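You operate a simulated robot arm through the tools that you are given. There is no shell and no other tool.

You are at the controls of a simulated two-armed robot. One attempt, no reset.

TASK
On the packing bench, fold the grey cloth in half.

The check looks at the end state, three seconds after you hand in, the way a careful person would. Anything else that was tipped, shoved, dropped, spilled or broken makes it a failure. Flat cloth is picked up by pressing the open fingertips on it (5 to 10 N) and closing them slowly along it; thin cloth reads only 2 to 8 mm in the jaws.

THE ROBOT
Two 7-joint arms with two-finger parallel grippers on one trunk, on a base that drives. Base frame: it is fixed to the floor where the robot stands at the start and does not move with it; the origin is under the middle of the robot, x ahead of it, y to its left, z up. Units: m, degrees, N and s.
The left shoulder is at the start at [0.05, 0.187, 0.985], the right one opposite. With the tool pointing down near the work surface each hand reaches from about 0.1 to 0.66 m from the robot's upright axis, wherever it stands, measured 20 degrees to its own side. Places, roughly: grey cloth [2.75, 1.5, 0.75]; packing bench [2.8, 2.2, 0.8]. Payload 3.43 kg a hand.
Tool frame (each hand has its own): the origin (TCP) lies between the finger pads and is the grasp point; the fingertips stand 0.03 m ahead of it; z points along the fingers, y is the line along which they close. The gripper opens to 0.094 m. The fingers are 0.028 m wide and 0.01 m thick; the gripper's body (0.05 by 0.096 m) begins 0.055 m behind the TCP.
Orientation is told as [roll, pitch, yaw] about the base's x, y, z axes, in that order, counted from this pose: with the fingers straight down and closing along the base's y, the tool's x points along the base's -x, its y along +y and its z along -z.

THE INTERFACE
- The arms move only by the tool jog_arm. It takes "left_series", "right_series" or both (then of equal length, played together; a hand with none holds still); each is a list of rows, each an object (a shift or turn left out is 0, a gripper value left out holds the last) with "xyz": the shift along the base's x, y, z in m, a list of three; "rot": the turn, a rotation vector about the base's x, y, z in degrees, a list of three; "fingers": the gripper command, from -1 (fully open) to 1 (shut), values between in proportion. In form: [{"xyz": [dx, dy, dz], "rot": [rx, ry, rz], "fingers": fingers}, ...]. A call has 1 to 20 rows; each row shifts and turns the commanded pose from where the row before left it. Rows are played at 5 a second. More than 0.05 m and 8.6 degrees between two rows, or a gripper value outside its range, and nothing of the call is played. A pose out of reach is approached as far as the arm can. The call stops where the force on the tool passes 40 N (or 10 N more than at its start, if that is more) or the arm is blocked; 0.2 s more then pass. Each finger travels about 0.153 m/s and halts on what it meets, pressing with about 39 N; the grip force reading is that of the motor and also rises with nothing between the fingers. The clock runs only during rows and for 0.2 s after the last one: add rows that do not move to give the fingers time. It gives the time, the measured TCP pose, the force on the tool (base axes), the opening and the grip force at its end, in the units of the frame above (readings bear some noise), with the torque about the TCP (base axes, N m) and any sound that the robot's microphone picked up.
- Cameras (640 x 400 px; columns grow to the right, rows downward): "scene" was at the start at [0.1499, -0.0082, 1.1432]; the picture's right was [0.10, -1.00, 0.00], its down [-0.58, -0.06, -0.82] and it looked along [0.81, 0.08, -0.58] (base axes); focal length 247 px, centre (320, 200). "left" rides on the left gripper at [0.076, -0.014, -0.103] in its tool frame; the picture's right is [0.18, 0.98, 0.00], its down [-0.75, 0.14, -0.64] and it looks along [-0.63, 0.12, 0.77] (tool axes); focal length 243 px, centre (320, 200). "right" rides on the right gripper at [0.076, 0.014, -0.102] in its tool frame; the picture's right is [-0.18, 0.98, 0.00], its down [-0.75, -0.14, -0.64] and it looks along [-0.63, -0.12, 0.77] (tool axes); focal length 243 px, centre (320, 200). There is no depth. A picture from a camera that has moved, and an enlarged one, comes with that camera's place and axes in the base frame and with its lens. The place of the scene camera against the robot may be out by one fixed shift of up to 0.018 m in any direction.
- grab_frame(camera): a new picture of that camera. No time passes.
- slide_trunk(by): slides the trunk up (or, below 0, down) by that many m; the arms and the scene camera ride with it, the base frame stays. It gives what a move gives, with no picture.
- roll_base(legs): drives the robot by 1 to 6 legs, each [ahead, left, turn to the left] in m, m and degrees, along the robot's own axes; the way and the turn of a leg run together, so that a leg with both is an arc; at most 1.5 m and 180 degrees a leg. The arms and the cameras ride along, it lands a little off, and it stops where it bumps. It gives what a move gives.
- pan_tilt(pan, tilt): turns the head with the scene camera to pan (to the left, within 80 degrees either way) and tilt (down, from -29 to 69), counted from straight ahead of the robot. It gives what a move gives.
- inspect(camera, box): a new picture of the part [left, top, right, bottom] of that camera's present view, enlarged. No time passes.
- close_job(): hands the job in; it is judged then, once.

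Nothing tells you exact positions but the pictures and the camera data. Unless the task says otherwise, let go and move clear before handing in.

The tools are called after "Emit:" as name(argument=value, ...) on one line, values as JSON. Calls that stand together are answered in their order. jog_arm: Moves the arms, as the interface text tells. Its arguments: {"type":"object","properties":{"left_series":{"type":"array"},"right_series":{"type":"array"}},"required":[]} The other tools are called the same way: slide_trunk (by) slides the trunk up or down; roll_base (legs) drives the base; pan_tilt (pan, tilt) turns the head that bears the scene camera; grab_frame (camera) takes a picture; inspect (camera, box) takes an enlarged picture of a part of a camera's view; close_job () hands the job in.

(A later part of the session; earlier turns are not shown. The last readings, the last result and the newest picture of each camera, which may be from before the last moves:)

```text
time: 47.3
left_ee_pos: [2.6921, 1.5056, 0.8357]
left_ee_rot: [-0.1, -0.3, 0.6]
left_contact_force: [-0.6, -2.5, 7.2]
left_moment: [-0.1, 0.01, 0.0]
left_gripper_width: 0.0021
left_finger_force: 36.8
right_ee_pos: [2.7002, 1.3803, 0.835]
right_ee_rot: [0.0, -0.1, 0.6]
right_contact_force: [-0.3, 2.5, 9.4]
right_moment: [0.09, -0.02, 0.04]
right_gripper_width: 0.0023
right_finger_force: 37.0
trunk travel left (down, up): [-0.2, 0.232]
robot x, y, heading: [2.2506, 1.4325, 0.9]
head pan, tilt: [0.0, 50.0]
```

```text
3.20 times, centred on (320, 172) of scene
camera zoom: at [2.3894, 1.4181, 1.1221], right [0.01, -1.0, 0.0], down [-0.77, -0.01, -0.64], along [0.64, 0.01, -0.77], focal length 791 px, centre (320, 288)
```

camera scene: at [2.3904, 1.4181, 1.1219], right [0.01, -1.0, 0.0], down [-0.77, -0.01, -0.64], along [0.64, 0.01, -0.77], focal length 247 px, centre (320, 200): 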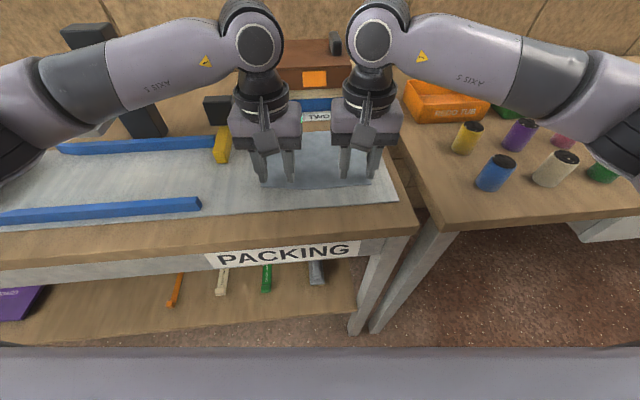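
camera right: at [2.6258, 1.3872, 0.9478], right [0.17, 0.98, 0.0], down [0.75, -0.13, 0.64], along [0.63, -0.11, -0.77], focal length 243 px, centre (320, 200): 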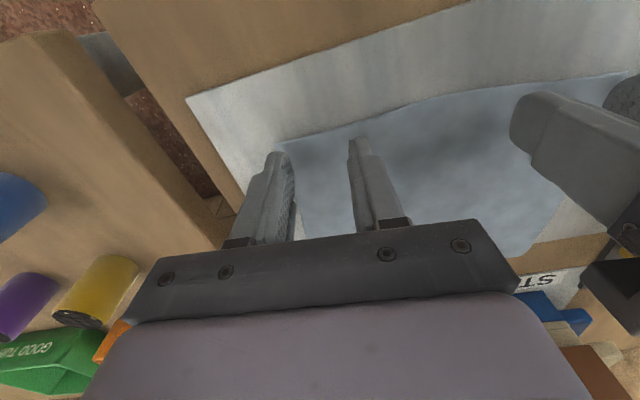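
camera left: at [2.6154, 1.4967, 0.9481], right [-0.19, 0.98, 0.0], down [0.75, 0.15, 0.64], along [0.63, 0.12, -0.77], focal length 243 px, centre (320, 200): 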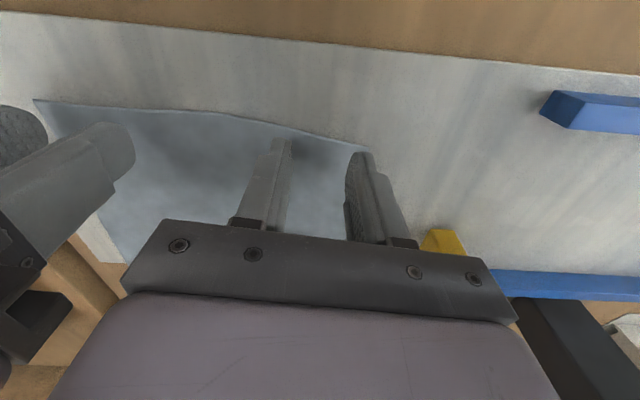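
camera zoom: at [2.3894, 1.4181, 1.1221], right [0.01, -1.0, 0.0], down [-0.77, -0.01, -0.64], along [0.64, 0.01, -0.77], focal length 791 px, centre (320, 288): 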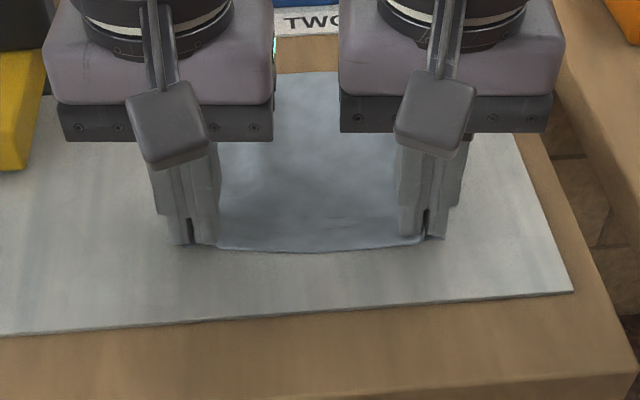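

Both jaws read about 2 mm with cloth between them. I'll lift 3 cm with a slight move forward and check that both corners come up.

Emit:
jog_arm(left_series=[{"xyz": [0.001, 0, 0.006]}, {"xyz": [0.002, 0, 0.008]}, {"xyz": [0.003, 0, 0.008]}, {"xyz": [0.003, 0, 0.008]}, {}], right_series=[{"xyz": [0.001, 0, 0.006]}, {"xyz": [0.002, 0, 0.008]}, {"xyz": [0.003, 0, 0.008]}, {"xyz": [0.003, 0, 0.008]}, {}])

Emit:
grab_frame(camera="left")

Emit:
grab_frame(camera="right")

Emit:
inspect(camera="scene", box=[220, 110, 420, 235])

```text
time: 48.5
left_ee_pos: [2.6999, 1.5066, 0.8642]
left_ee_rot: [0.0, 0.1, 0.6]
left_contact_force: [1.5, -2.5, -0.3]
left_moment: [-0.05, -0.01, -0.01]
left_gripper_width: 0.0018
left_finger_force: 36.8
right_ee_pos: [2.7079, 1.3808, 0.8656]
right_ee_rot: [0.0, 0.0, 0.6]
right_contact_force: [-0.2, 2.3, -0.3]
right_moment: [0.09, 0.01, -0.01]
right_gripper_width: 0.002
right_finger_force: 36.7
trunk travel left (down, up): [-0.2, 0.232]
robot x, y, heading: [2.2528, 1.4338, 0.3]
head pan, tilt: [0.0, 50.0]
```

```text
taken
camera left: at [2.6248, 1.4916, 0.9686], right [-0.19, 0.98, 0.0], down [0.75, 0.15, 0.64], along [0.63, 0.12, -0.77], focal length 243 px, centre (320, 200)
```

left: 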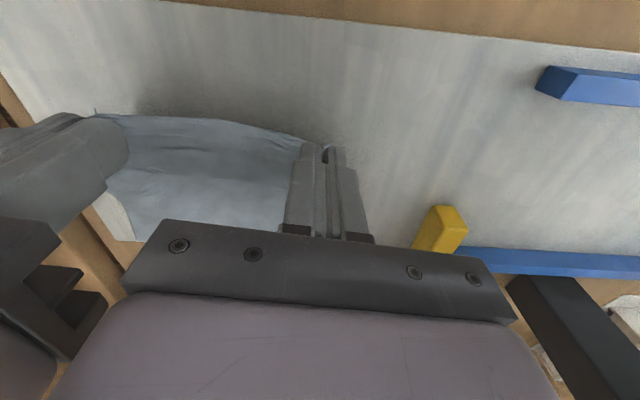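

```text
taken
camera right: at [2.6343, 1.3945, 0.9674], right [0.17, 0.98, 0.0], down [0.75, -0.13, 0.64], along [0.63, -0.11, -0.77], focal length 243 px, centre (320, 200)
```

right: 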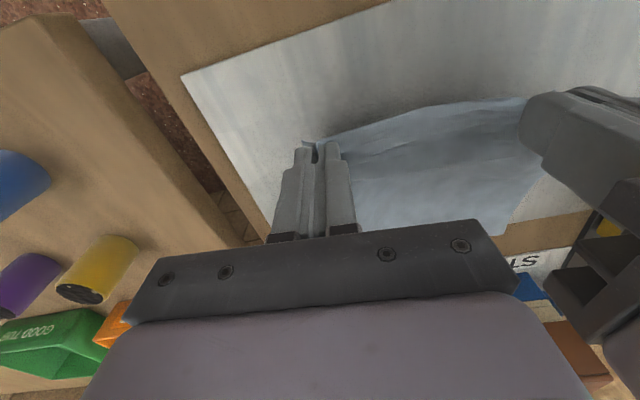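

```text
3.20 times, centred on (320, 172) of scene
camera zoom: at [2.3904, 1.4181, 1.1219], right [0.01, -1.0, 0.0], down [-0.77, -0.01, -0.64], along [0.64, 0.01, -0.77], focal length 791 px, centre (320, 288)
```

zoom: 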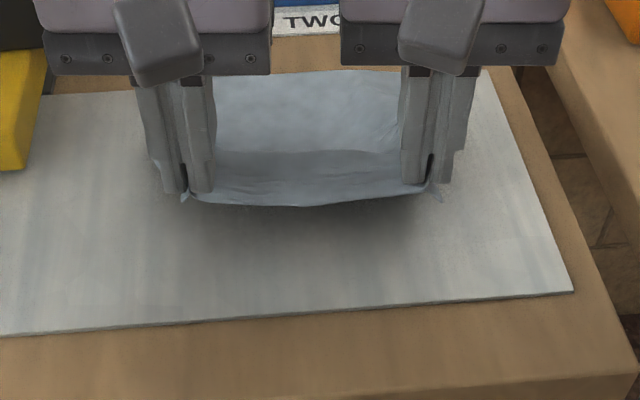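

Both corners are firmly held and the far edge has not moved. But the fingers hold about 22 mm of cloth, and that strip would double back once folded over, so I'll set it down again, open, and take a narrower strip right at the edge.

Emit:
jog_arm(left_series=[{"xyz": [-0.003, 0, -0.008]}, {"xyz": [-0.003, 0, -0.008]}, {"xyz": [-0.002, 0, -0.008]}, {"xyz": [-0.001, 0, -0.005]}, {"fingers": 0.9}, {"fingers": 0.8}, {"fingers": 0.7}, {"fingers": 0.6}, {"fingers": 0.5}, {"fingers": 0.4}, {"fingers": 0.3}, {"fingers": 0.25}, {}], right_series=[{"xyz": [-0.003, 0, -0.008]}, {"xyz": [-0.003, 0, -0.008]}, {"xyz": [-0.002, 0, -0.008]}, {"xyz": [-0.001, 0, -0.005]}, {"fingers": 0.9}, {"fingers": 0.8}, {"fingers": 0.7}, {"fingers": 0.6}, {"fingers": 0.5}, {"fingers": 0.4}, {"fingers": 0.3}, {"fingers": 0.25}, {}])

Emit:
inspect(camera="scene", box=[220, 110, 420, 235])

Emit:
inspect(camera="left", box=[220, 90, 440, 228])

Emit:
inspect(camera="right", box=[220, 90, 440, 228])

```text
time: 51.3
left_ee_pos: [2.6926, 1.5076, 0.8355]
left_ee_rot: [0.0, -0.1, 0.6]
left_contact_force: [0.2, -0.5, 1.1]
left_moment: [0.02, 0.01, -0.04]
left_gripper_width: 0.0349
left_finger_force: 0.0
right_ee_pos: [2.7, 1.3814, 0.8357]
right_ee_rot: [-0.1, 0.1, 0.7]
right_contact_force: [0.1, 0.0, 1.3]
right_moment: [0.0, -0.04, 0.02]
right_gripper_width: 0.0347
right_finger_force: 0.0
trunk travel left (down, up): [-0.2, 0.232]
robot x, y, heading: [2.2508, 1.4333, 0.6]
head pan, tilt: [0.0, 50.0]
```

```text
3.20 times, centred on (320, 172) of scene
camera zoom: at [2.3902, 1.4181, 1.1219], right [0.01, -1.0, 0.0], down [-0.77, -0.01, -0.64], along [0.64, 0.01, -0.77], focal length 791 px, centre (320, 288)
```

zoom: 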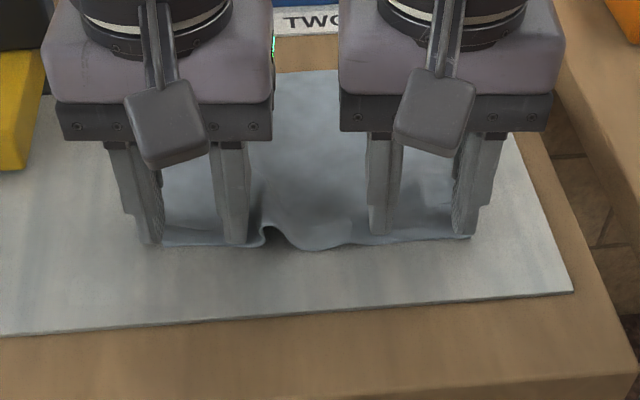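

```text
2.90 times, centred on (330, 159) of left
camera zoom: at [2.6156, 1.4917, 0.9396], right [-0.19, 0.98, 0.0], down [0.75, 0.15, 0.64], along [0.63, 0.12, -0.77], focal length 703 px, centre (291, 319)
```

zoom: 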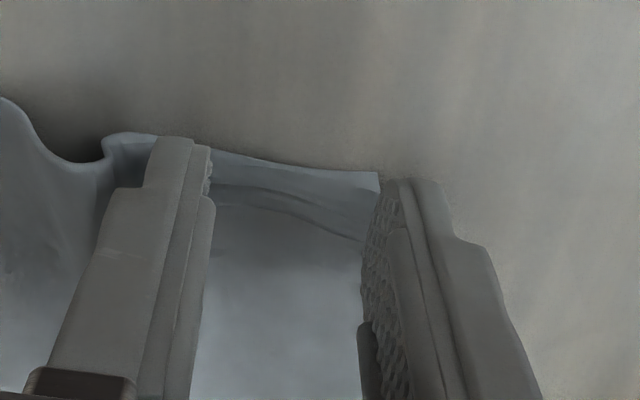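

```text
2.90 times, centred on (330, 159) of right
camera zoom: at [2.6252, 1.3944, 0.9378], right [0.17, 0.98, 0.0], down [0.75, -0.13, 0.64], along [0.63, -0.11, -0.77], focal length 703 px, centre (291, 319)
```

zoom: 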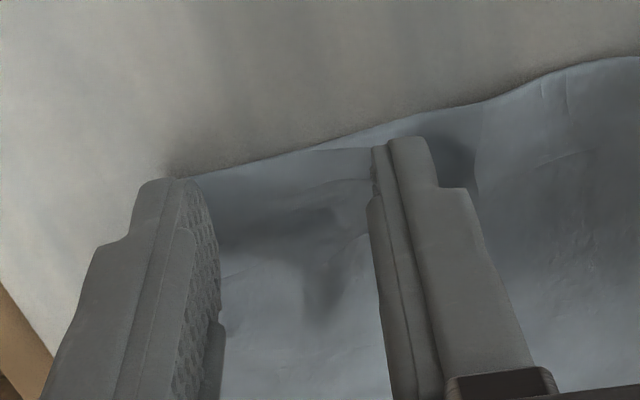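

Both hands have let go and the cloth lies with a wave near its near edge. I'll raise the hands and look at how it settles.

Emit:
jog_arm(left_series=[{"xyz": [0, 0, 0.01]}, {"xyz": [0, 0, 0.03]}, {"xyz": [-0.02, 0, 0.03]}, {}, {}], right_series=[{"xyz": [0, 0, 0.01]}, {"xyz": [0, 0, 0.03]}, {"xyz": [-0.02, 0, 0.03]}, {}, {}])

Emit:
inspect(camera="scene", box=[220, 110, 420, 235])

Emit:
grab_frame(camera="left")

Emit:
grab_frame(camera="right")

```text
time: 52.5
left_ee_pos: [2.6734, 1.5066, 0.9068]
left_ee_rot: [0.0, 0.0, 0.6]
left_contact_force: [0.0, 0.4, 0.4]
left_moment: [-0.02, 0.01, 0.0]
left_gripper_width: 0.0354
left_finger_force: 0.0
right_ee_pos: [2.6805, 1.3826, 0.9078]
right_ee_rot: [0.1, 0.0, 0.6]
right_contact_force: [0.9, -0.5, 0.0]
right_moment: [0.01, 0.0, 0.01]
right_gripper_width: 0.0351
right_finger_force: 0.2
trunk travel left (down, up): [-0.2, 0.232]
robot x, y, heading: [2.2515, 1.4313, 0.7]
head pan, tilt: [0.0, 50.0]
```

```text
3.20 times, centred on (320, 172) of scene
camera zoom: at [2.3905, 1.4181, 1.1219], right [0.01, -1.0, 0.0], down [-0.77, -0.01, -0.64], along [0.64, 0.01, -0.77], focal length 791 px, centre (320, 288)
```

zoom: 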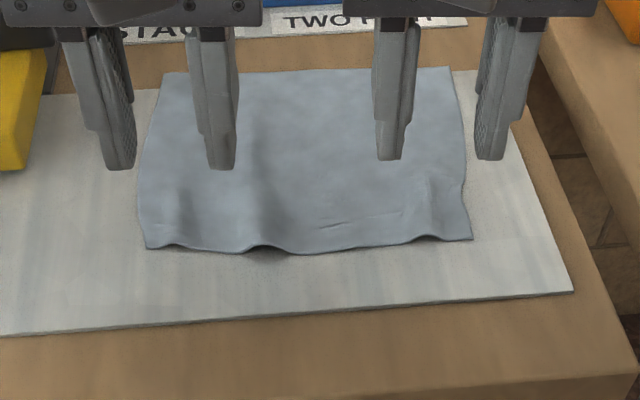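

```text
taken
camera left: at [2.5954, 1.4912, 1.0105], right [-0.19, 0.98, 0.0], down [0.75, 0.15, 0.64], along [0.63, 0.12, -0.77], focal length 243 px, centre (320, 200)
```

left: 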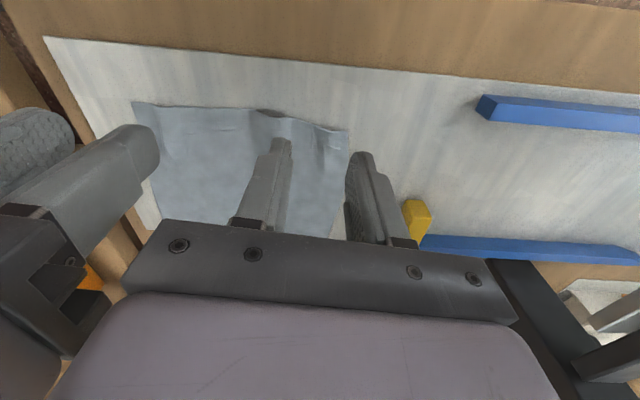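

```text
taken
camera right: at [2.6054, 1.3947, 1.0085], right [0.17, 0.98, 0.0], down [0.75, -0.13, 0.64], along [0.63, -0.11, -0.77], focal length 243 px, centre (320, 200)
```

right: 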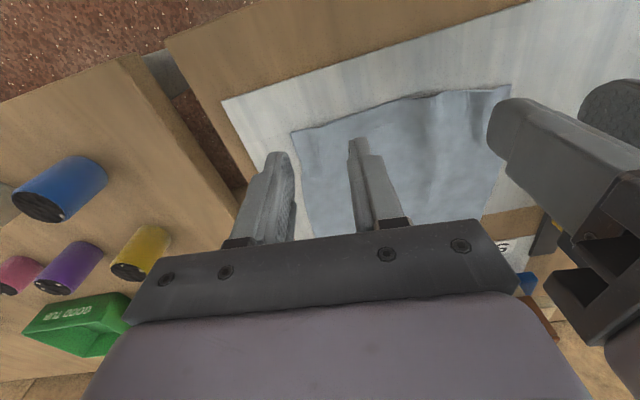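

The cloth springs back well; its near corners are now about [2.681, 1.534] and [2.691, 1.352]. I'll take a new grip with only about 11 mm of cloth under the fingers and a smaller opening.

Emit:
jog_arm(left_series=[{"xyz": [0.0056, 0.0014, 0], "fingers": 0.4}, {"xyz": [0, 0, -0.03]}, {"xyz": [0, 0, -0.03]}, {"xyz": [0, 0, -0.007]}, {}], right_series=[{"xyz": [0.0065, -0.0046, 0], "fingers": 0.4}, {"xyz": [0, 0, -0.03]}, {"xyz": [0, 0, -0.03]}, {"xyz": [0, 0, -0.007]}, {}])

Emit:
inspect(camera="left", box=[220, 90, 440, 228])

Emit:
inspect(camera="right", box=[220, 90, 440, 228])

Emit:
inspect(camera="scene", box=[220, 110, 420, 235])

```text
time: 53.7
left_ee_pos: [2.6784, 1.5079, 0.8385]
left_ee_rot: [0.0, 0.0, 0.6]
left_contact_force: [-0.5, 0.0, -0.4]
left_moment: [0.0, 0.01, 0.01]
left_gripper_width: 0.0283
left_finger_force: 0.1
right_ee_pos: [2.6863, 1.376, 0.8379]
right_ee_rot: [0.0, 0.0, 0.6]
right_contact_force: [0.6, -0.2, 0.5]
right_moment: [-0.01, 0.0, 0.02]
right_gripper_width: 0.0285
right_finger_force: 0.1
trunk travel left (down, up): [-0.2, 0.232]
robot x, y, heading: [2.2506, 1.4362, 0.4]
head pan, tilt: [0.0, 50.0]
```

```text
2.90 times, centred on (330, 159) of left
camera zoom: at [2.6008, 1.493, 0.9422], right [-0.19, 0.98, 0.0], down [0.75, 0.15, 0.64], along [0.63, 0.12, -0.77], focal length 703 px, centre (291, 319)
```

zoom: 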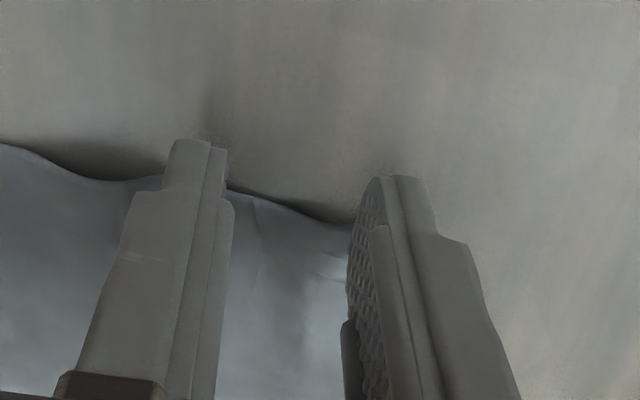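

```text
2.90 times, centred on (330, 159) of right
camera zoom: at [2.6116, 1.3896, 0.9408], right [0.17, 0.98, 0.0], down [0.75, -0.13, 0.64], along [0.63, -0.11, -0.77], focal length 703 px, centre (291, 319)
```

zoom: 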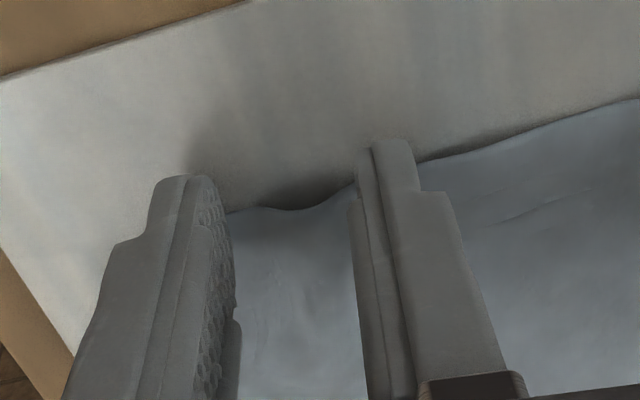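

```text
3.20 times, centred on (320, 172) of scene
camera zoom: at [2.3904, 1.4181, 1.1219], right [0.01, -1.0, 0.0], down [-0.77, -0.01, -0.64], along [0.64, 0.01, -0.77], focal length 791 px, centre (320, 288)
```

zoom: 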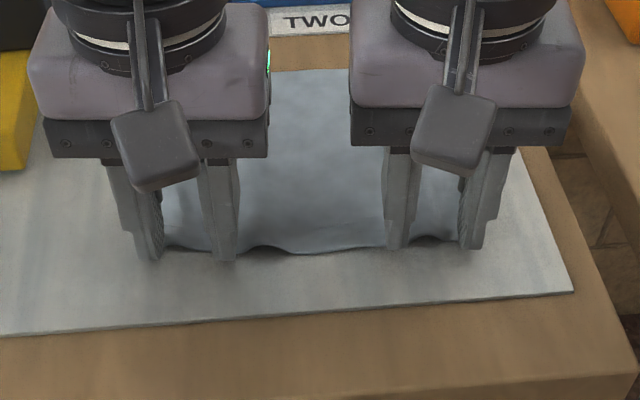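

The left fingers overlap the cloth by about 8 mm and the right by about 6 mm. I'll move left 3 mm and right 5 mm forward and press down gently.

Emit:
jog_arm(left_series=[{"xyz": [0.003, 0, 0]}, {"xyz": [0, 0, -0.002]}, {"xyz": [0, 0, -0.001]}, {}], right_series=[{"xyz": [0.005, 0, 0]}, {"xyz": [0, 0, -0.002]}, {"xyz": [0, 0, -0.001]}, {}])

```text
time: 54.7
left_ee_pos: [2.6806, 1.5082, 0.8347]
left_ee_rot: [0.0, 0.0, 0.6]
left_contact_force: [-1.2, 0.7, 1.9]
left_moment: [0.02, -0.01, 0.02]
left_gripper_width: 0.0285
left_finger_force: 0.0
right_ee_pos: [2.6911, 1.3771, 0.8345]
right_ee_rot: [0.0, 0.0, 0.5]
right_contact_force: [1.2, -0.1, 0.4]
right_moment: [0.02, 0.0, 0.0]
right_gripper_width: 0.0281
right_finger_force: 0.0
trunk travel left (down, up): [-0.2, 0.232]
robot x, y, heading: [2.2471, 1.437, 0.6]
head pan, tilt: [0.0, 50.0]
```

Emit:
jog_arm(left_series=[{"xyz": [0, 0, -0.001]}, {}], right_series=[{"xyz": [0, 0, -0.0015]}, {}])

```text
time: 55.3
left_ee_pos: [2.6809, 1.5081, 0.8352]
left_ee_rot: [-0.1, -0.1, 0.7]
left_contact_force: [0.6, 0.1, 6.7]
left_moment: [0.01, -0.04, 0.0]
left_gripper_width: 0.0281
left_finger_force: 0.1
right_ee_pos: [2.6915, 1.3765, 0.8352]
right_ee_rot: [0.0, -0.2, 0.5]
right_contact_force: [1.6, 0.1, 7.5]
right_moment: [0.0, -0.08, 0.02]
right_gripper_width: 0.0283
right_finger_force: 0.1
trunk travel left (down, up): [-0.2, 0.232]
robot x, y, heading: [2.252, 1.4336, 0.6]
head pan, tilt: [0.0, 50.0]
```

Both hands press with about 7 N on the narrow edge strip. I'll close slowly, first halfway.

Emit:
jog_arm(left_series=[{"fingers": 0.44}, {"fingers": 0.48, "xyz": [0, -0.0003, -0.0002]}, {"fingers": 0.52, "xyz": [0, -0.0003, -0.0002]}, {"fingers": 0.56, "xyz": [0, -0.0003, -0.0002]}, {"fingers": 0.6, "xyz": [0, -0.0003, 0]}, {}], right_series=[{"fingers": 0.44}, {"fingers": 0.48, "xyz": [0, 0.0003, -0.0002]}, {"fingers": 0.52, "xyz": [0, 0.0003, -0.0002]}, {"fingers": 0.56, "xyz": [0, 0.0003, -0.0002]}, {"fingers": 0.6, "xyz": [0, 0.0003, 0]}, {}])

Emit:
inspect(camera="left", box=[220, 90, 440, 228])

Emit:
inspect(camera="right", box=[220, 90, 440, 228])

```text
time: 56.7
left_ee_pos: [2.6796, 1.5073, 0.8351]
left_ee_rot: [0.0, -0.2, 0.6]
left_contact_force: [-0.1, 0.2, 12.6]
left_moment: [-0.02, -0.1, -0.03]
left_gripper_width: 0.0182
left_finger_force: 0.1
right_ee_pos: [2.6922, 1.379, 0.8353]
right_ee_rot: [0.0, -0.2, 0.5]
right_contact_force: [0.7, 1.1, 17.2]
right_moment: [0.02, -0.1, 0.02]
right_gripper_width: 0.0178
right_finger_force: 0.0
trunk travel left (down, up): [-0.2, 0.232]
robot x, y, heading: [2.2533, 1.4346, 0.6]
head pan, tilt: [0.0, 50.0]
```

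```text
2.90 times, centred on (330, 159) of left
camera zoom: at [2.6031, 1.4917, 0.939], right [-0.19, 0.98, 0.0], down [0.75, 0.15, 0.65], along [0.63, 0.12, -0.76], focal length 703 px, centre (291, 319)
```

zoom: 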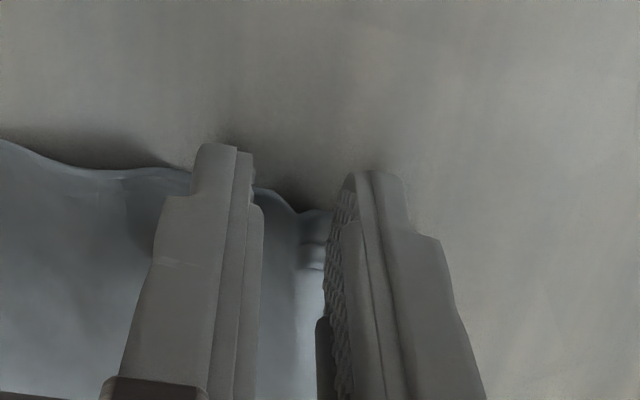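

```text
2.90 times, centred on (330, 159) of right
camera zoom: at [2.6158, 1.3909, 0.9372], right [0.17, 0.98, 0.0], down [0.75, -0.13, 0.65], along [0.64, -0.11, -0.76], focal length 703 px, centre (291, 319)
```

zoom: 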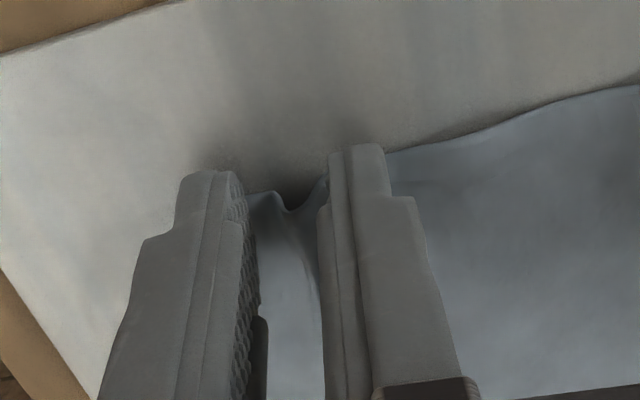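

Narrow rucks are forming in both jaws at the edge. I'll ease the pressure slightly and close fully.

Emit:
jog_arm(left_series=[{"xyz": [0, 0, 0.0005], "fingers": 0.64}, {"fingers": 0.68, "xyz": [0, -0.0003, 0]}, {"fingers": 0.72, "xyz": [0, -0.0003, 0]}, {"fingers": 0.76, "xyz": [0, -0.0003, 0]}, {"fingers": 0.8, "xyz": [0, -0.0003, 0]}, {"fingers": 0.84}, {"fingers": 0.88}, {"fingers": 0.92}, {"fingers": 0.96}, {"fingers": 1.0}, {}, {}], right_series=[{"xyz": [0, 0, 0.0012], "fingers": 0.64}, {"fingers": 0.68, "xyz": [0, 0.0003, 0]}, {"fingers": 0.72, "xyz": [0, 0.0003, 0]}, {"fingers": 0.76, "xyz": [0, 0.0003, 0]}, {"fingers": 0.8, "xyz": [0, 0.0003, 0]}, {"fingers": 0.84}, {"fingers": 0.88}, {"fingers": 0.92}, {"fingers": 0.96}, {"fingers": 1.0}, {}, {}])

Emit:
inspect(camera="left", box=[220, 90, 440, 228])

Emit:
inspect(camera="right", box=[220, 90, 440, 228])

Emit:
inspect(camera="scene", box=[220, 110, 420, 235])

```text
time: 59.3
left_ee_pos: [2.6807, 1.5058, 0.8349]
left_ee_rot: [-0.1, -0.1, 0.7]
left_contact_force: [0.1, -2.7, 4.3]
left_moment: [-0.04, -0.03, -0.01]
left_gripper_width: 0.002
left_finger_force: 36.0
right_ee_pos: [2.6915, 1.3791, 0.8355]
right_ee_rot: [0.0, -0.1, 0.6]
right_contact_force: [-0.2, 3.6, 12.1]
right_moment: [0.08, -0.03, 0.01]
right_gripper_width: 0.0018
right_finger_force: 36.5
trunk travel left (down, up): [-0.2, 0.232]
robot x, y, heading: [2.2507, 1.4343, 0.8]
head pan, tilt: [0.0, 50.0]
```

```text
2.90 times, centred on (330, 159) of left
camera zoom: at [2.6034, 1.4903, 0.9392], right [-0.19, 0.98, 0.0], down [0.75, 0.15, 0.64], along [0.63, 0.12, -0.77], focal length 703 px, centre (291, 319)
```

zoom: 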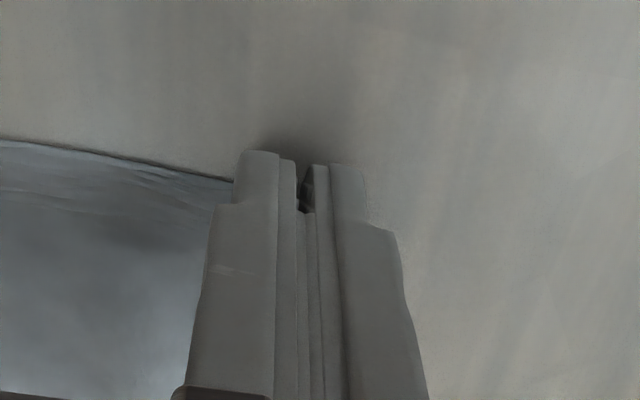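

```text
2.90 times, centred on (330, 159) of right
camera zoom: at [2.616, 1.3921, 0.9374], right [0.17, 0.98, 0.0], down [0.75, -0.13, 0.64], along [0.63, -0.11, -0.77], focal length 703 px, centre (291, 319)
```

zoom: 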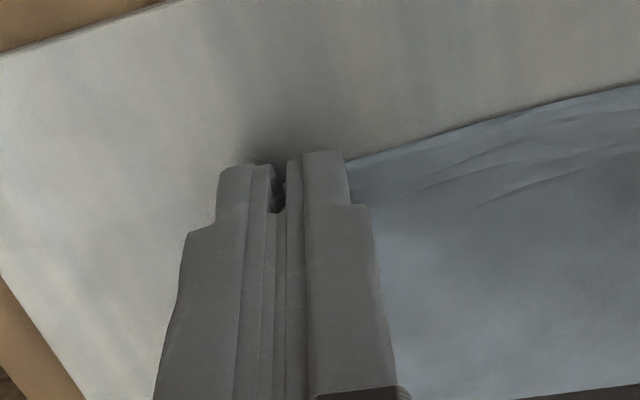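

```text
3.20 times, centred on (320, 172) of scene
camera zoom: at [2.3893, 1.4182, 1.1221], right [0.01, -1.0, 0.0], down [-0.77, -0.01, -0.64], along [0.64, 0.01, -0.77], focal length 791 px, centre (320, 288)
```

zoom: 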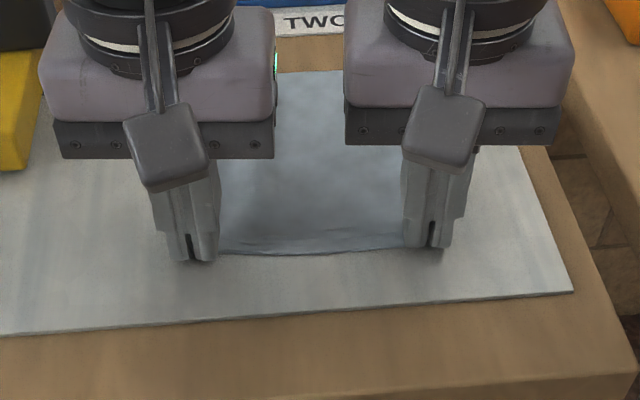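

The jaws read about 2 mm again. I'll lift 3 cm, easing the hands 1.5 mm towards each other to relax the tension, and check the hold.

Emit:
jog_arm(left_series=[{"xyz": [0.001, -0.0005, 0.006]}, {"xyz": [0.002, -0.0005, 0.008]}, {"xyz": [0.003, -0.0005, 0.008]}, {"xyz": [0.003, 0, 0.008]}, {}], right_series=[{"xyz": [0.001, 0.0005, 0.006]}, {"xyz": [0.002, 0.0005, 0.008]}, {"xyz": [0.003, 0.0005, 0.008]}, {"xyz": [0.003, 0, 0.008]}, {}])

Emit:
inspect(camera="scene", box=[220, 110, 420, 235])

Emit:
grab_frame(camera="left")

Emit:
grab_frame(camera="right")

```text
time: 60.5
left_ee_pos: [2.6909, 1.5049, 0.8648]
left_ee_rot: [0.0, 0.0, 0.6]
left_contact_force: [0.1, -0.5, 0.5]
left_moment: [-0.04, -0.01, 0.01]
left_gripper_width: 0.0019
left_finger_force: 36.8
right_ee_pos: [2.7014, 1.3796, 0.8642]
right_ee_rot: [-0.1, 0.0, 0.6]
right_contact_force: [0.1, 0.3, 0.6]
right_moment: [-0.05, 0.01, 0.0]
right_gripper_width: 0.0018
right_finger_force: 36.9
trunk travel left (down, up): [-0.2, 0.232]
robot x, y, heading: [2.2497, 1.4317, 0.7]
head pan, tilt: [0.0, 50.0]
```

```text
3.20 times, centred on (320, 172) of scene
camera zoom: at [2.3904, 1.4181, 1.1219], right [0.01, -1.0, 0.0], down [-0.77, -0.01, -0.64], along [0.64, 0.01, -0.77], focal length 791 px, centre (320, 288)
```

zoom: 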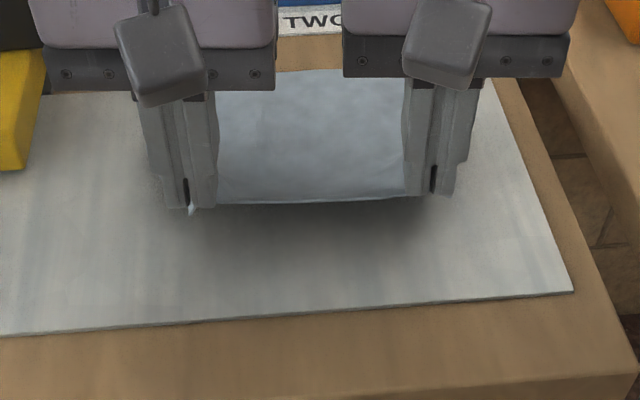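

```text
taken
camera left: at [2.6138, 1.4891, 0.9685], right [-0.19, 0.98, 0.0], down [0.75, 0.15, 0.64], along [0.63, 0.12, -0.77], focal length 243 px, centre (320, 200)
```

left: 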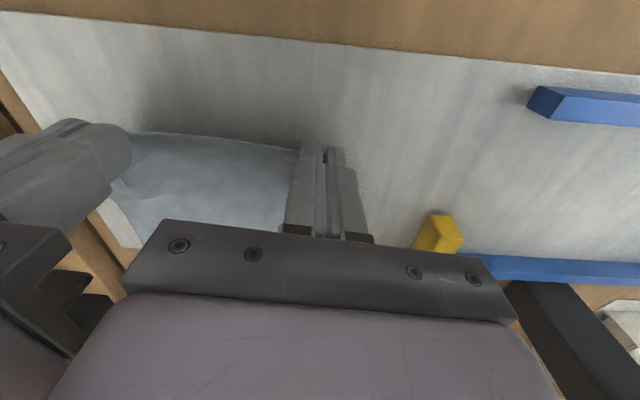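

```text
taken
camera right: at [2.6261, 1.3936, 0.9669], right [0.17, 0.98, 0.0], down [0.75, -0.13, 0.64], along [0.63, -0.11, -0.77], focal length 243 px, centre (320, 200)
```

right: 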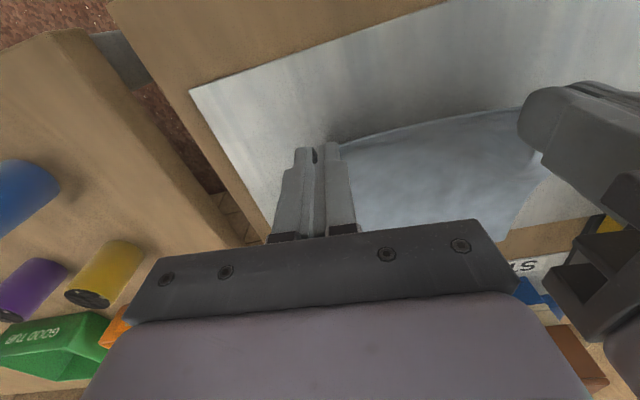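

Both corners hang cleanly with a straight edge between them. I'll carry the edge over in a low arc, first to the top of the arc, moving slightly left to follow the cloth's small skew.

Emit:
jog_arm(left_series=[{"xyz": [0.0038, 0.0002, 0.0075]}, {"xyz": [0.0039, 0.0002, 0.0074]}, {"xyz": [0.0072, 0.0003, 0.006]}, {"xyz": [0.0073, 0.0003, 0.006]}, {"xyz": [0.0087, 0.0004, 0.0041]}, {"xyz": [0.0088, 0.0004, 0.0041]}, {"xyz": [0.0096, 0.0005, 0.0019]}, {"xyz": [0.0096, 0.0005, 0.0019]}, {"xyz": [0.0098, 0.0005, 0]}, {"xyz": [0.0098, 0.0005, -0.0007]}, {}], right_series=[{"xyz": [0.0037, 0.0002, 0.0075]}, {"xyz": [0.0038, 0.0002, 0.0074]}, {"xyz": [0.0071, 0.0003, 0.006]}, {"xyz": [0.0072, 0.0003, 0.006]}, {"xyz": [0.0085, 0.0004, 0.0041]}, {"xyz": [0.0086, 0.0004, 0.0041]}, {"xyz": [0.0094, 0.0005, 0.0019]}, {"xyz": [0.0094, 0.0005, 0.0019]}, {"xyz": [0.0096, 0.0005, 0]}, {"xyz": [0.0096, 0.0005, -0.0007]}, {}])

Emit:
inspect(camera="scene", box=[220, 80, 420, 205])

Emit:
grab_frame(camera="left")

Emit:
grab_frame(camera="right")

```text
time: 62.9
left_ee_pos: [2.7693, 1.5082, 0.9025]
left_ee_rot: [0.0, -0.2, 0.7]
left_contact_force: [0.4, -1.0, 0.4]
left_moment: [0.0, 0.02, -0.04]
left_gripper_width: 0.0018
left_finger_force: 36.4
right_ee_pos: [2.7777, 1.3843, 0.9024]
right_ee_rot: [0.0, -0.2, 0.6]
right_contact_force: [0.2, 1.9, 0.9]
right_moment: [-0.01, 0.0, -0.03]
right_gripper_width: 0.0018
right_finger_force: 37.0
trunk travel left (down, up): [-0.2, 0.232]
robot x, y, heading: [2.2546, 1.4354, 0.6]
head pan, tilt: [0.0, 50.0]
```

```text
3.20 times, centred on (320, 142) of scene
camera zoom: at [2.3904, 1.4181, 1.1219], right [0.01, -1.0, 0.0], down [-0.77, -0.01, -0.64], along [0.64, 0.01, -0.77], focal length 791 px, centre (320, 384)
```

zoom: 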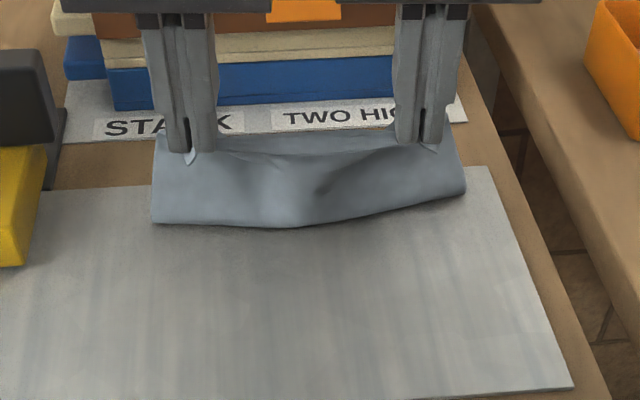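

```text
taken
camera left: at [2.6924, 1.4929, 1.0062], right [-0.19, 0.98, 0.0], down [0.75, 0.15, 0.64], along [0.63, 0.12, -0.77], focal length 243 px, centre (320, 200)
```

left: 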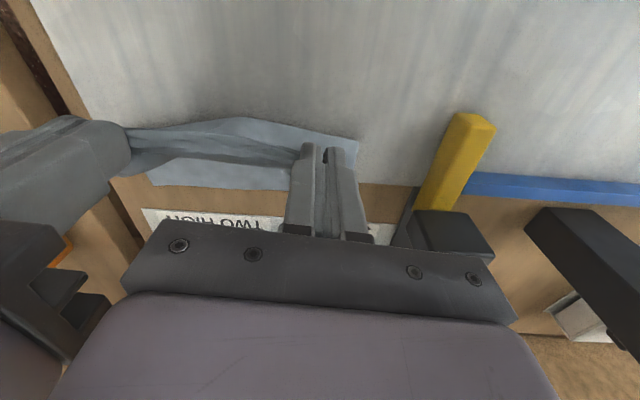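

```text
taken
camera right: at [2.7027, 1.3972, 1.0053], right [0.17, 0.98, 0.0], down [0.75, -0.13, 0.64], along [0.63, -0.11, -0.77], focal length 243 px, centre (320, 200)
```

right: 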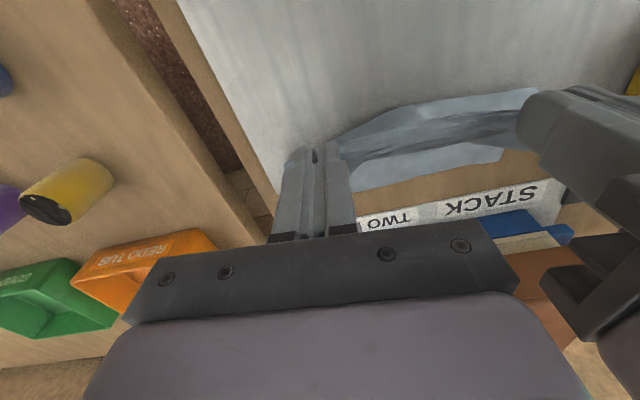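

The fold is forming well, with both corners at the top of the arc and the far half still lying flat. I'll carry on down the other side of the arc to the far edge.

Emit:
jog_arm(left_series=[{"xyz": [0.0096, 0.0005, -0.0027]}, {"xyz": [0.0096, 0.0005, -0.0027]}, {"xyz": [0.0086, 0.0005, -0.0047]}, {"xyz": [0.0086, 0.0004, -0.0048]}, {"xyz": [0.007, 0.0004, -0.0065]}, {"xyz": [0.007, 0.0003, -0.0066]}, {"xyz": [0.0048, 0.0002, -0.0078]}, {"xyz": [0.0048, 0.0002, -0.0079]}, {"xyz": [0.002, 0, -0.005]}, {}], right_series=[{"xyz": [0.0094, 0.0005, -0.0027]}, {"xyz": [0.0094, 0.0005, -0.0027]}, {"xyz": [0.0084, 0.0005, -0.0047]}, {"xyz": [0.0084, 0.0004, -0.0048]}, {"xyz": [0.0068, 0.0004, -0.0065]}, {"xyz": [0.0068, 0.0003, -0.0066]}, {"xyz": [0.0046, 0.0002, -0.0078]}, {"xyz": [0.0046, 0.0002, -0.0079]}, {"xyz": [0.002, 0, -0.005]}, {}])

Emit:
inspect(camera="scene", box=[220, 80, 420, 205])

Emit:
grab_frame(camera="left")

Emit:
grab_frame(camera="right")

```text
time: 65.1
left_ee_pos: [2.8308, 1.5111, 0.8553]
left_ee_rot: [0.0, -0.1, 0.6]
left_contact_force: [0.0, -0.1, 0.2]
left_moment: [0.0, 0.0, -0.02]
left_gripper_width: 0.0017
left_finger_force: 36.7
right_ee_pos: [2.839, 1.3872, 0.8544]
right_ee_rot: [0.0, -0.1, 0.5]
right_contact_force: [-0.8, 0.1, 0.4]
right_moment: [0.01, -0.02, -0.01]
right_gripper_width: 0.0015
right_finger_force: 37.1
trunk travel left (down, up): [-0.2, 0.232]
robot x, y, heading: [2.2477, 1.4337, 0.5]
head pan, tilt: [0.0, 50.0]
```

```text
3.20 times, centred on (320, 142) of scene
camera zoom: at [2.3904, 1.4181, 1.1219], right [0.01, -1.0, 0.0], down [-0.77, -0.01, -0.64], along [0.64, 0.01, -0.77], focal length 791 px, centre (320, 384)
```

zoom: 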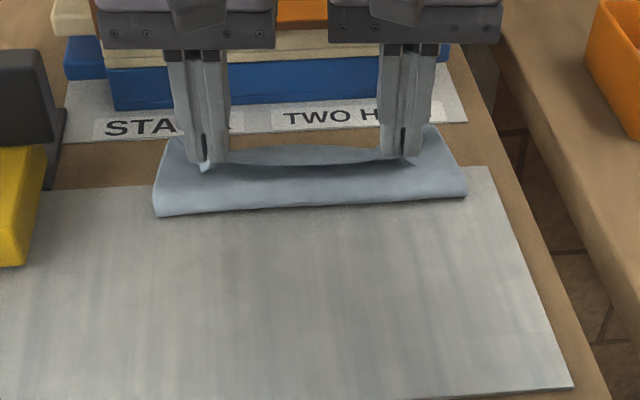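

```text
taken
camera left: at [2.7539, 1.496, 0.9577], right [-0.19, 0.98, 0.0], down [0.75, 0.15, 0.64], along [0.63, 0.12, -0.77], focal length 243 px, centre (320, 200)
```

left: 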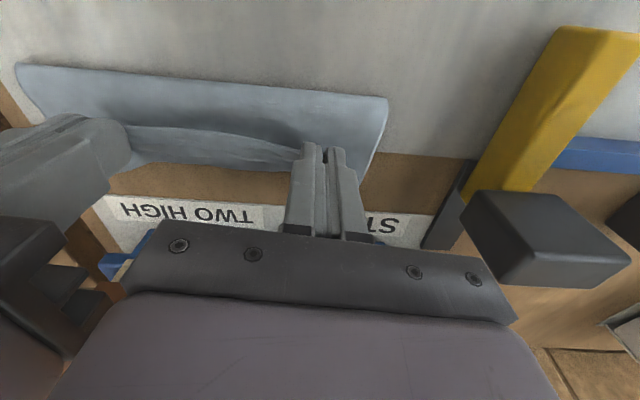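

```text
taken
camera right: at [2.7633, 1.4004, 0.9561], right [0.17, 0.98, 0.0], down [0.75, -0.13, 0.64], along [0.63, -0.11, -0.77], focal length 243 px, centre (320, 200)
```

right: 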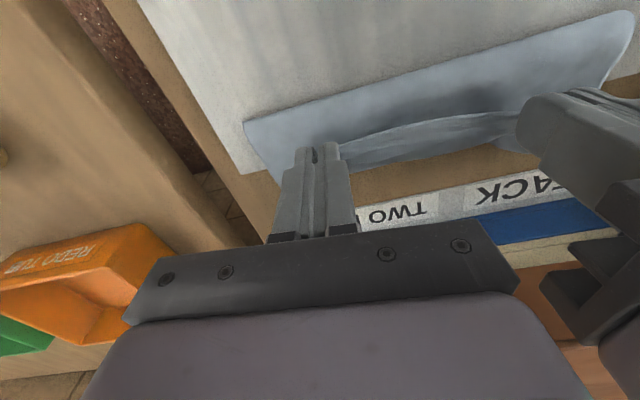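

The near half is now over the far half, with the held corners about 1 cm short of the far edge. I'll move both hands 10 mm further forward while lowering, and stop just above the cloth.

Emit:
jog_arm(left_series=[{"xyz": [0.004, 0, -0.002]}, {"xyz": [0.004, 0, -0.003]}, {"xyz": [0.003, 0, -0.004]}, {"xyz": [0, 0, -0.004]}, {}], right_series=[{"xyz": [0.004, 0, -0.002]}, {"xyz": [0.004, 0, -0.003]}, {"xyz": [0.003, 0, -0.004]}, {"xyz": [0, 0, -0.004]}, {}])

Emit:
inspect(camera="scene", box=[240, 100, 400, 200])

Emit:
grab_frame(camera="left")

Emit:
grab_frame(camera="right")

```text
time: 66.3
left_ee_pos: [2.8418, 1.51, 0.8401]
left_ee_rot: [-0.1, 0.0, 0.6]
left_contact_force: [-0.5, -0.8, 0.4]
left_moment: [0.03, -0.01, -0.01]
left_gripper_width: 0.0018
left_finger_force: 36.6
right_ee_pos: [2.8494, 1.3872, 0.8399]
right_ee_rot: [0.0, 0.0, 0.5]
right_contact_force: [0.5, 0.4, -0.4]
right_moment: [0.01, 0.03, 0.0]
right_gripper_width: 0.0019
right_finger_force: 36.8
trunk travel left (down, up): [-0.2, 0.232]
robot x, y, heading: [2.2495, 1.433, 0.5]
head pan, tilt: [0.0, 50.0]
```

```text
4.00 times, centred on (320, 150) of scene
camera zoom: at [2.3904, 1.4181, 1.1219], right [0.01, -1.0, 0.0], down [-0.77, -0.01, -0.64], along [0.64, 0.01, -0.77], focal length 988 px, centre (320, 400)
```

zoom: 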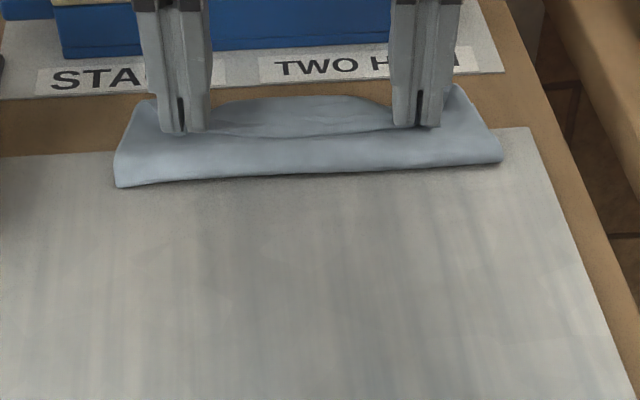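

```text
taken
camera left: at [2.7649, 1.4957, 0.9447], right [-0.19, 0.98, 0.0], down [0.75, 0.15, 0.64], along [0.63, 0.12, -0.77], focal length 243 px, centre (320, 200)
```

left: 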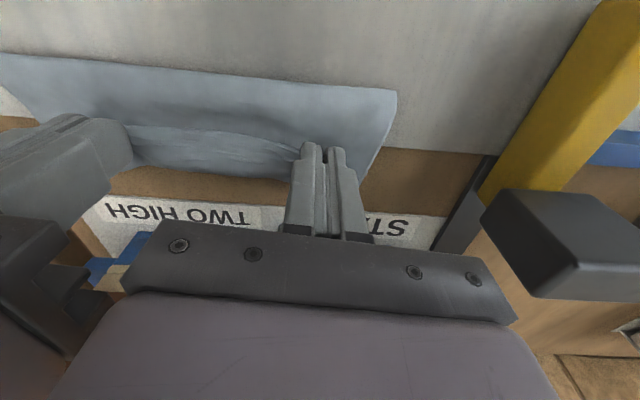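

```text
taken
camera right: at [2.7744, 1.4006, 0.943], right [0.17, 0.98, 0.0], down [0.75, -0.13, 0.64], along [0.63, -0.11, -0.77], focal length 243 px, centre (320, 200)
```

right: 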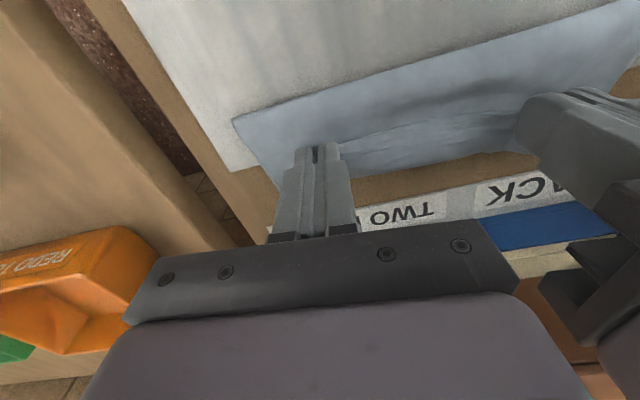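

The corners now lie just inside the far edge, with the tips just above the cloth and no load. I'll open both hands slowly and then raise them straight up.

Emit:
jog_arm(left_series=[{"fingers": 0.95}, {"fingers": 0.9}, {"fingers": 0.84}, {"fingers": 0.76}, {"fingers": 0.68}, {"fingers": 0.6}, {"fingers": 0.5}, {}, {"xyz": [0, 0, 0.004]}, {"xyz": [0, 0, 0.01]}, {"xyz": [0, 0, 0.02]}, {}], right_series=[{"fingers": 0.95}, {"fingers": 0.9}, {"fingers": 0.84}, {"fingers": 0.76}, {"fingers": 0.68}, {"fingers": 0.6}, {"fingers": 0.5}, {}, {"xyz": [0, 0, 0.004]}, {"xyz": [0, 0, 0.01]}, {"xyz": [0, 0, 0.02]}, {}])

Emit:
inspect(camera="scene", box=[240, 100, 400, 200])

Emit:
grab_frame(camera="left")

Emit:
grab_frame(camera="right")

```text
time: 68.9
left_ee_pos: [2.8409, 1.5113, 0.876]
left_ee_rot: [-0.1, -0.1, 0.7]
left_contact_force: [-0.6, -0.1, -0.5]
left_moment: [0.03, -0.02, -0.01]
left_gripper_width: 0.0234
left_finger_force: 0.1
right_ee_pos: [2.8478, 1.387, 0.8754]
right_ee_rot: [0.0, -0.1, 0.6]
right_contact_force: [0.4, 0.4, 0.2]
right_moment: [-0.02, 0.01, -0.01]
right_gripper_width: 0.0234
right_finger_force: 0.0
trunk travel left (down, up): [-0.2, 0.232]
robot x, y, heading: [2.2493, 1.4338, 0.2]
head pan, tilt: [0.0, 50.0]
```

```text
4.00 times, centred on (320, 150) of scene
camera zoom: at [2.3903, 1.4182, 1.1219], right [0.01, -1.0, 0.0], down [-0.77, -0.01, -0.64], along [0.64, 0.01, -0.77], focal length 988 px, centre (320, 400)
```

zoom: 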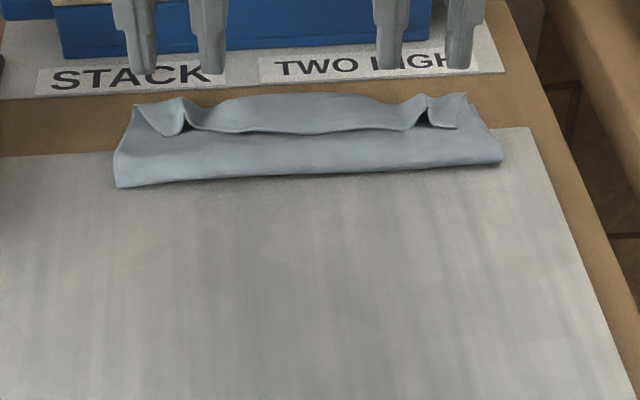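

```text
taken
camera left: at [2.7647, 1.4958, 0.9793], right [-0.19, 0.98, 0.0], down [0.75, 0.15, 0.64], along [0.63, 0.12, -0.77], focal length 243 px, centre (320, 200)
```

left: 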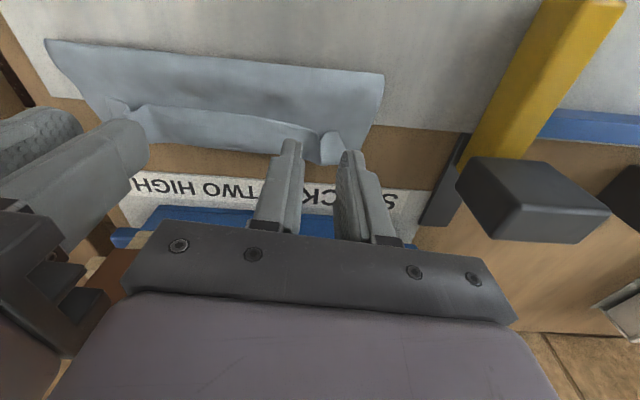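

```text
taken
camera right: at [2.7726, 1.3998, 0.9775], right [0.17, 0.98, 0.0], down [0.75, -0.13, 0.64], along [0.63, -0.11, -0.77], focal length 243 px, centre (320, 200)
```

right: 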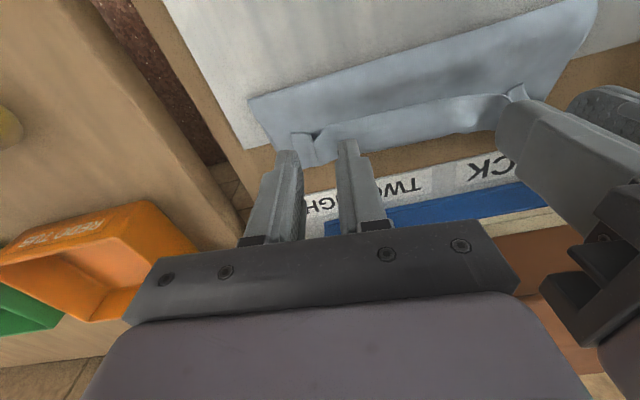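

The cloth is folded over, but the edge of the top layer looks uneven at the corners. I'll draw the hands back and up to see it clearly.

Emit:
jog_arm(left_series=[{"xyz": [-0.02, 0, 0.04]}, {"xyz": [-0.03, 0, 0.035]}, {"xyz": [-0.045, 0, 0.01]}, {"xyz": [-0.045, 0.01, 0]}, {"xyz": [-0.045, 0.015, 0]}, {"xyz": [-0.02, 0.04, 0]}, {}], right_series=[{"xyz": [-0.02, 0, 0.04]}, {"xyz": [-0.03, 0, 0.035]}, {"xyz": [-0.045, 0, 0.01]}, {"xyz": [-0.045, -0.01, 0]}, {"xyz": [-0.045, -0.015, 0]}, {"xyz": [-0.02, -0.04, 0]}, {}])

Emit:
inspect(camera="scene", box=[260, 115, 380, 190])

Emit:
grab_frame(camera="left")

Emit:
grab_frame(camera="right")

```text
time: 70.5
left_ee_pos: [2.6353, 1.5756, 0.9607]
left_ee_rot: [-0.1, -0.1, 0.6]
left_contact_force: [0.2, 0.4, -0.2]
left_moment: [-0.02, 0.0, 0.03]
left_gripper_width: 0.0234
left_finger_force: 0.0
right_ee_pos: [2.6441, 1.3229, 0.9612]
right_ee_rot: [0.0, 0.1, 0.5]
right_contact_force: [0.2, -1.2, -0.6]
right_moment: [0.0, 0.05, 0.02]
right_gripper_width: 0.0235
right_finger_force: 0.0
trunk travel left (down, up): [-0.2, 0.232]
robot x, y, heading: [2.2502, 1.4339, 0.3]
head pan, tilt: [0.0, 50.0]
```

```text
5.33 times, centred on (320, 152) of scene
camera zoom: at [2.3904, 1.4181, 1.1219], right [0.01, -1.0, 0.0], down [-0.77, -0.01, -0.64], along [0.64, 0.01, -0.77], focal length 1318 px, centre (320, 453)
```

zoom: 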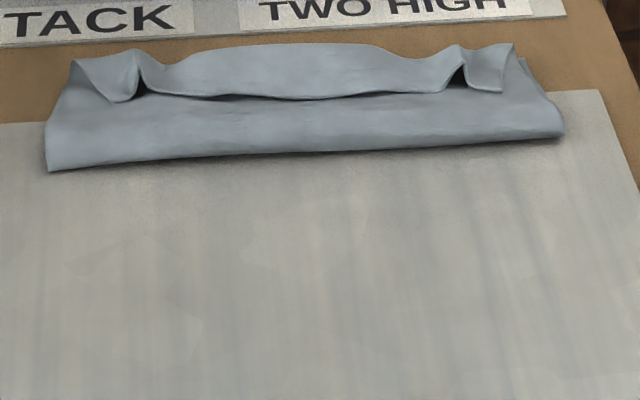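

```text
taken
camera left: at [2.5581, 1.5608, 1.0644], right [-0.19, 0.98, 0.0], down [0.75, 0.15, 0.64], along [0.63, 0.13, -0.77], focal length 243 px, centre (320, 200)
```

left: 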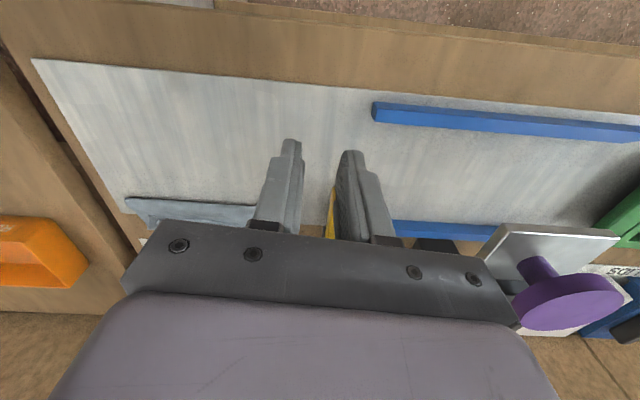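

```text
taken
camera right: at [2.5682, 1.3357, 1.0627], right [0.18, 0.98, 0.0], down [0.75, -0.13, 0.64], along [0.63, -0.11, -0.77], focal length 243 px, centre (320, 200)
```

right: 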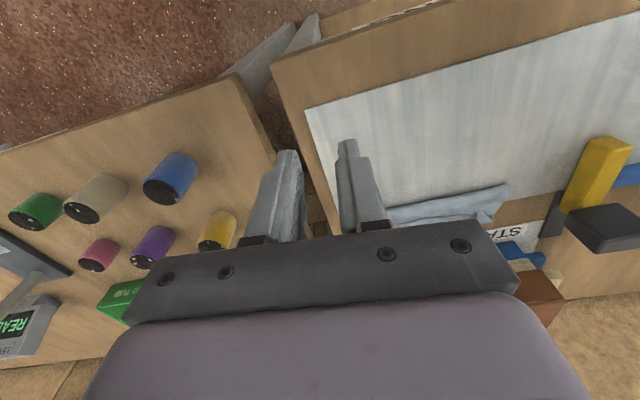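

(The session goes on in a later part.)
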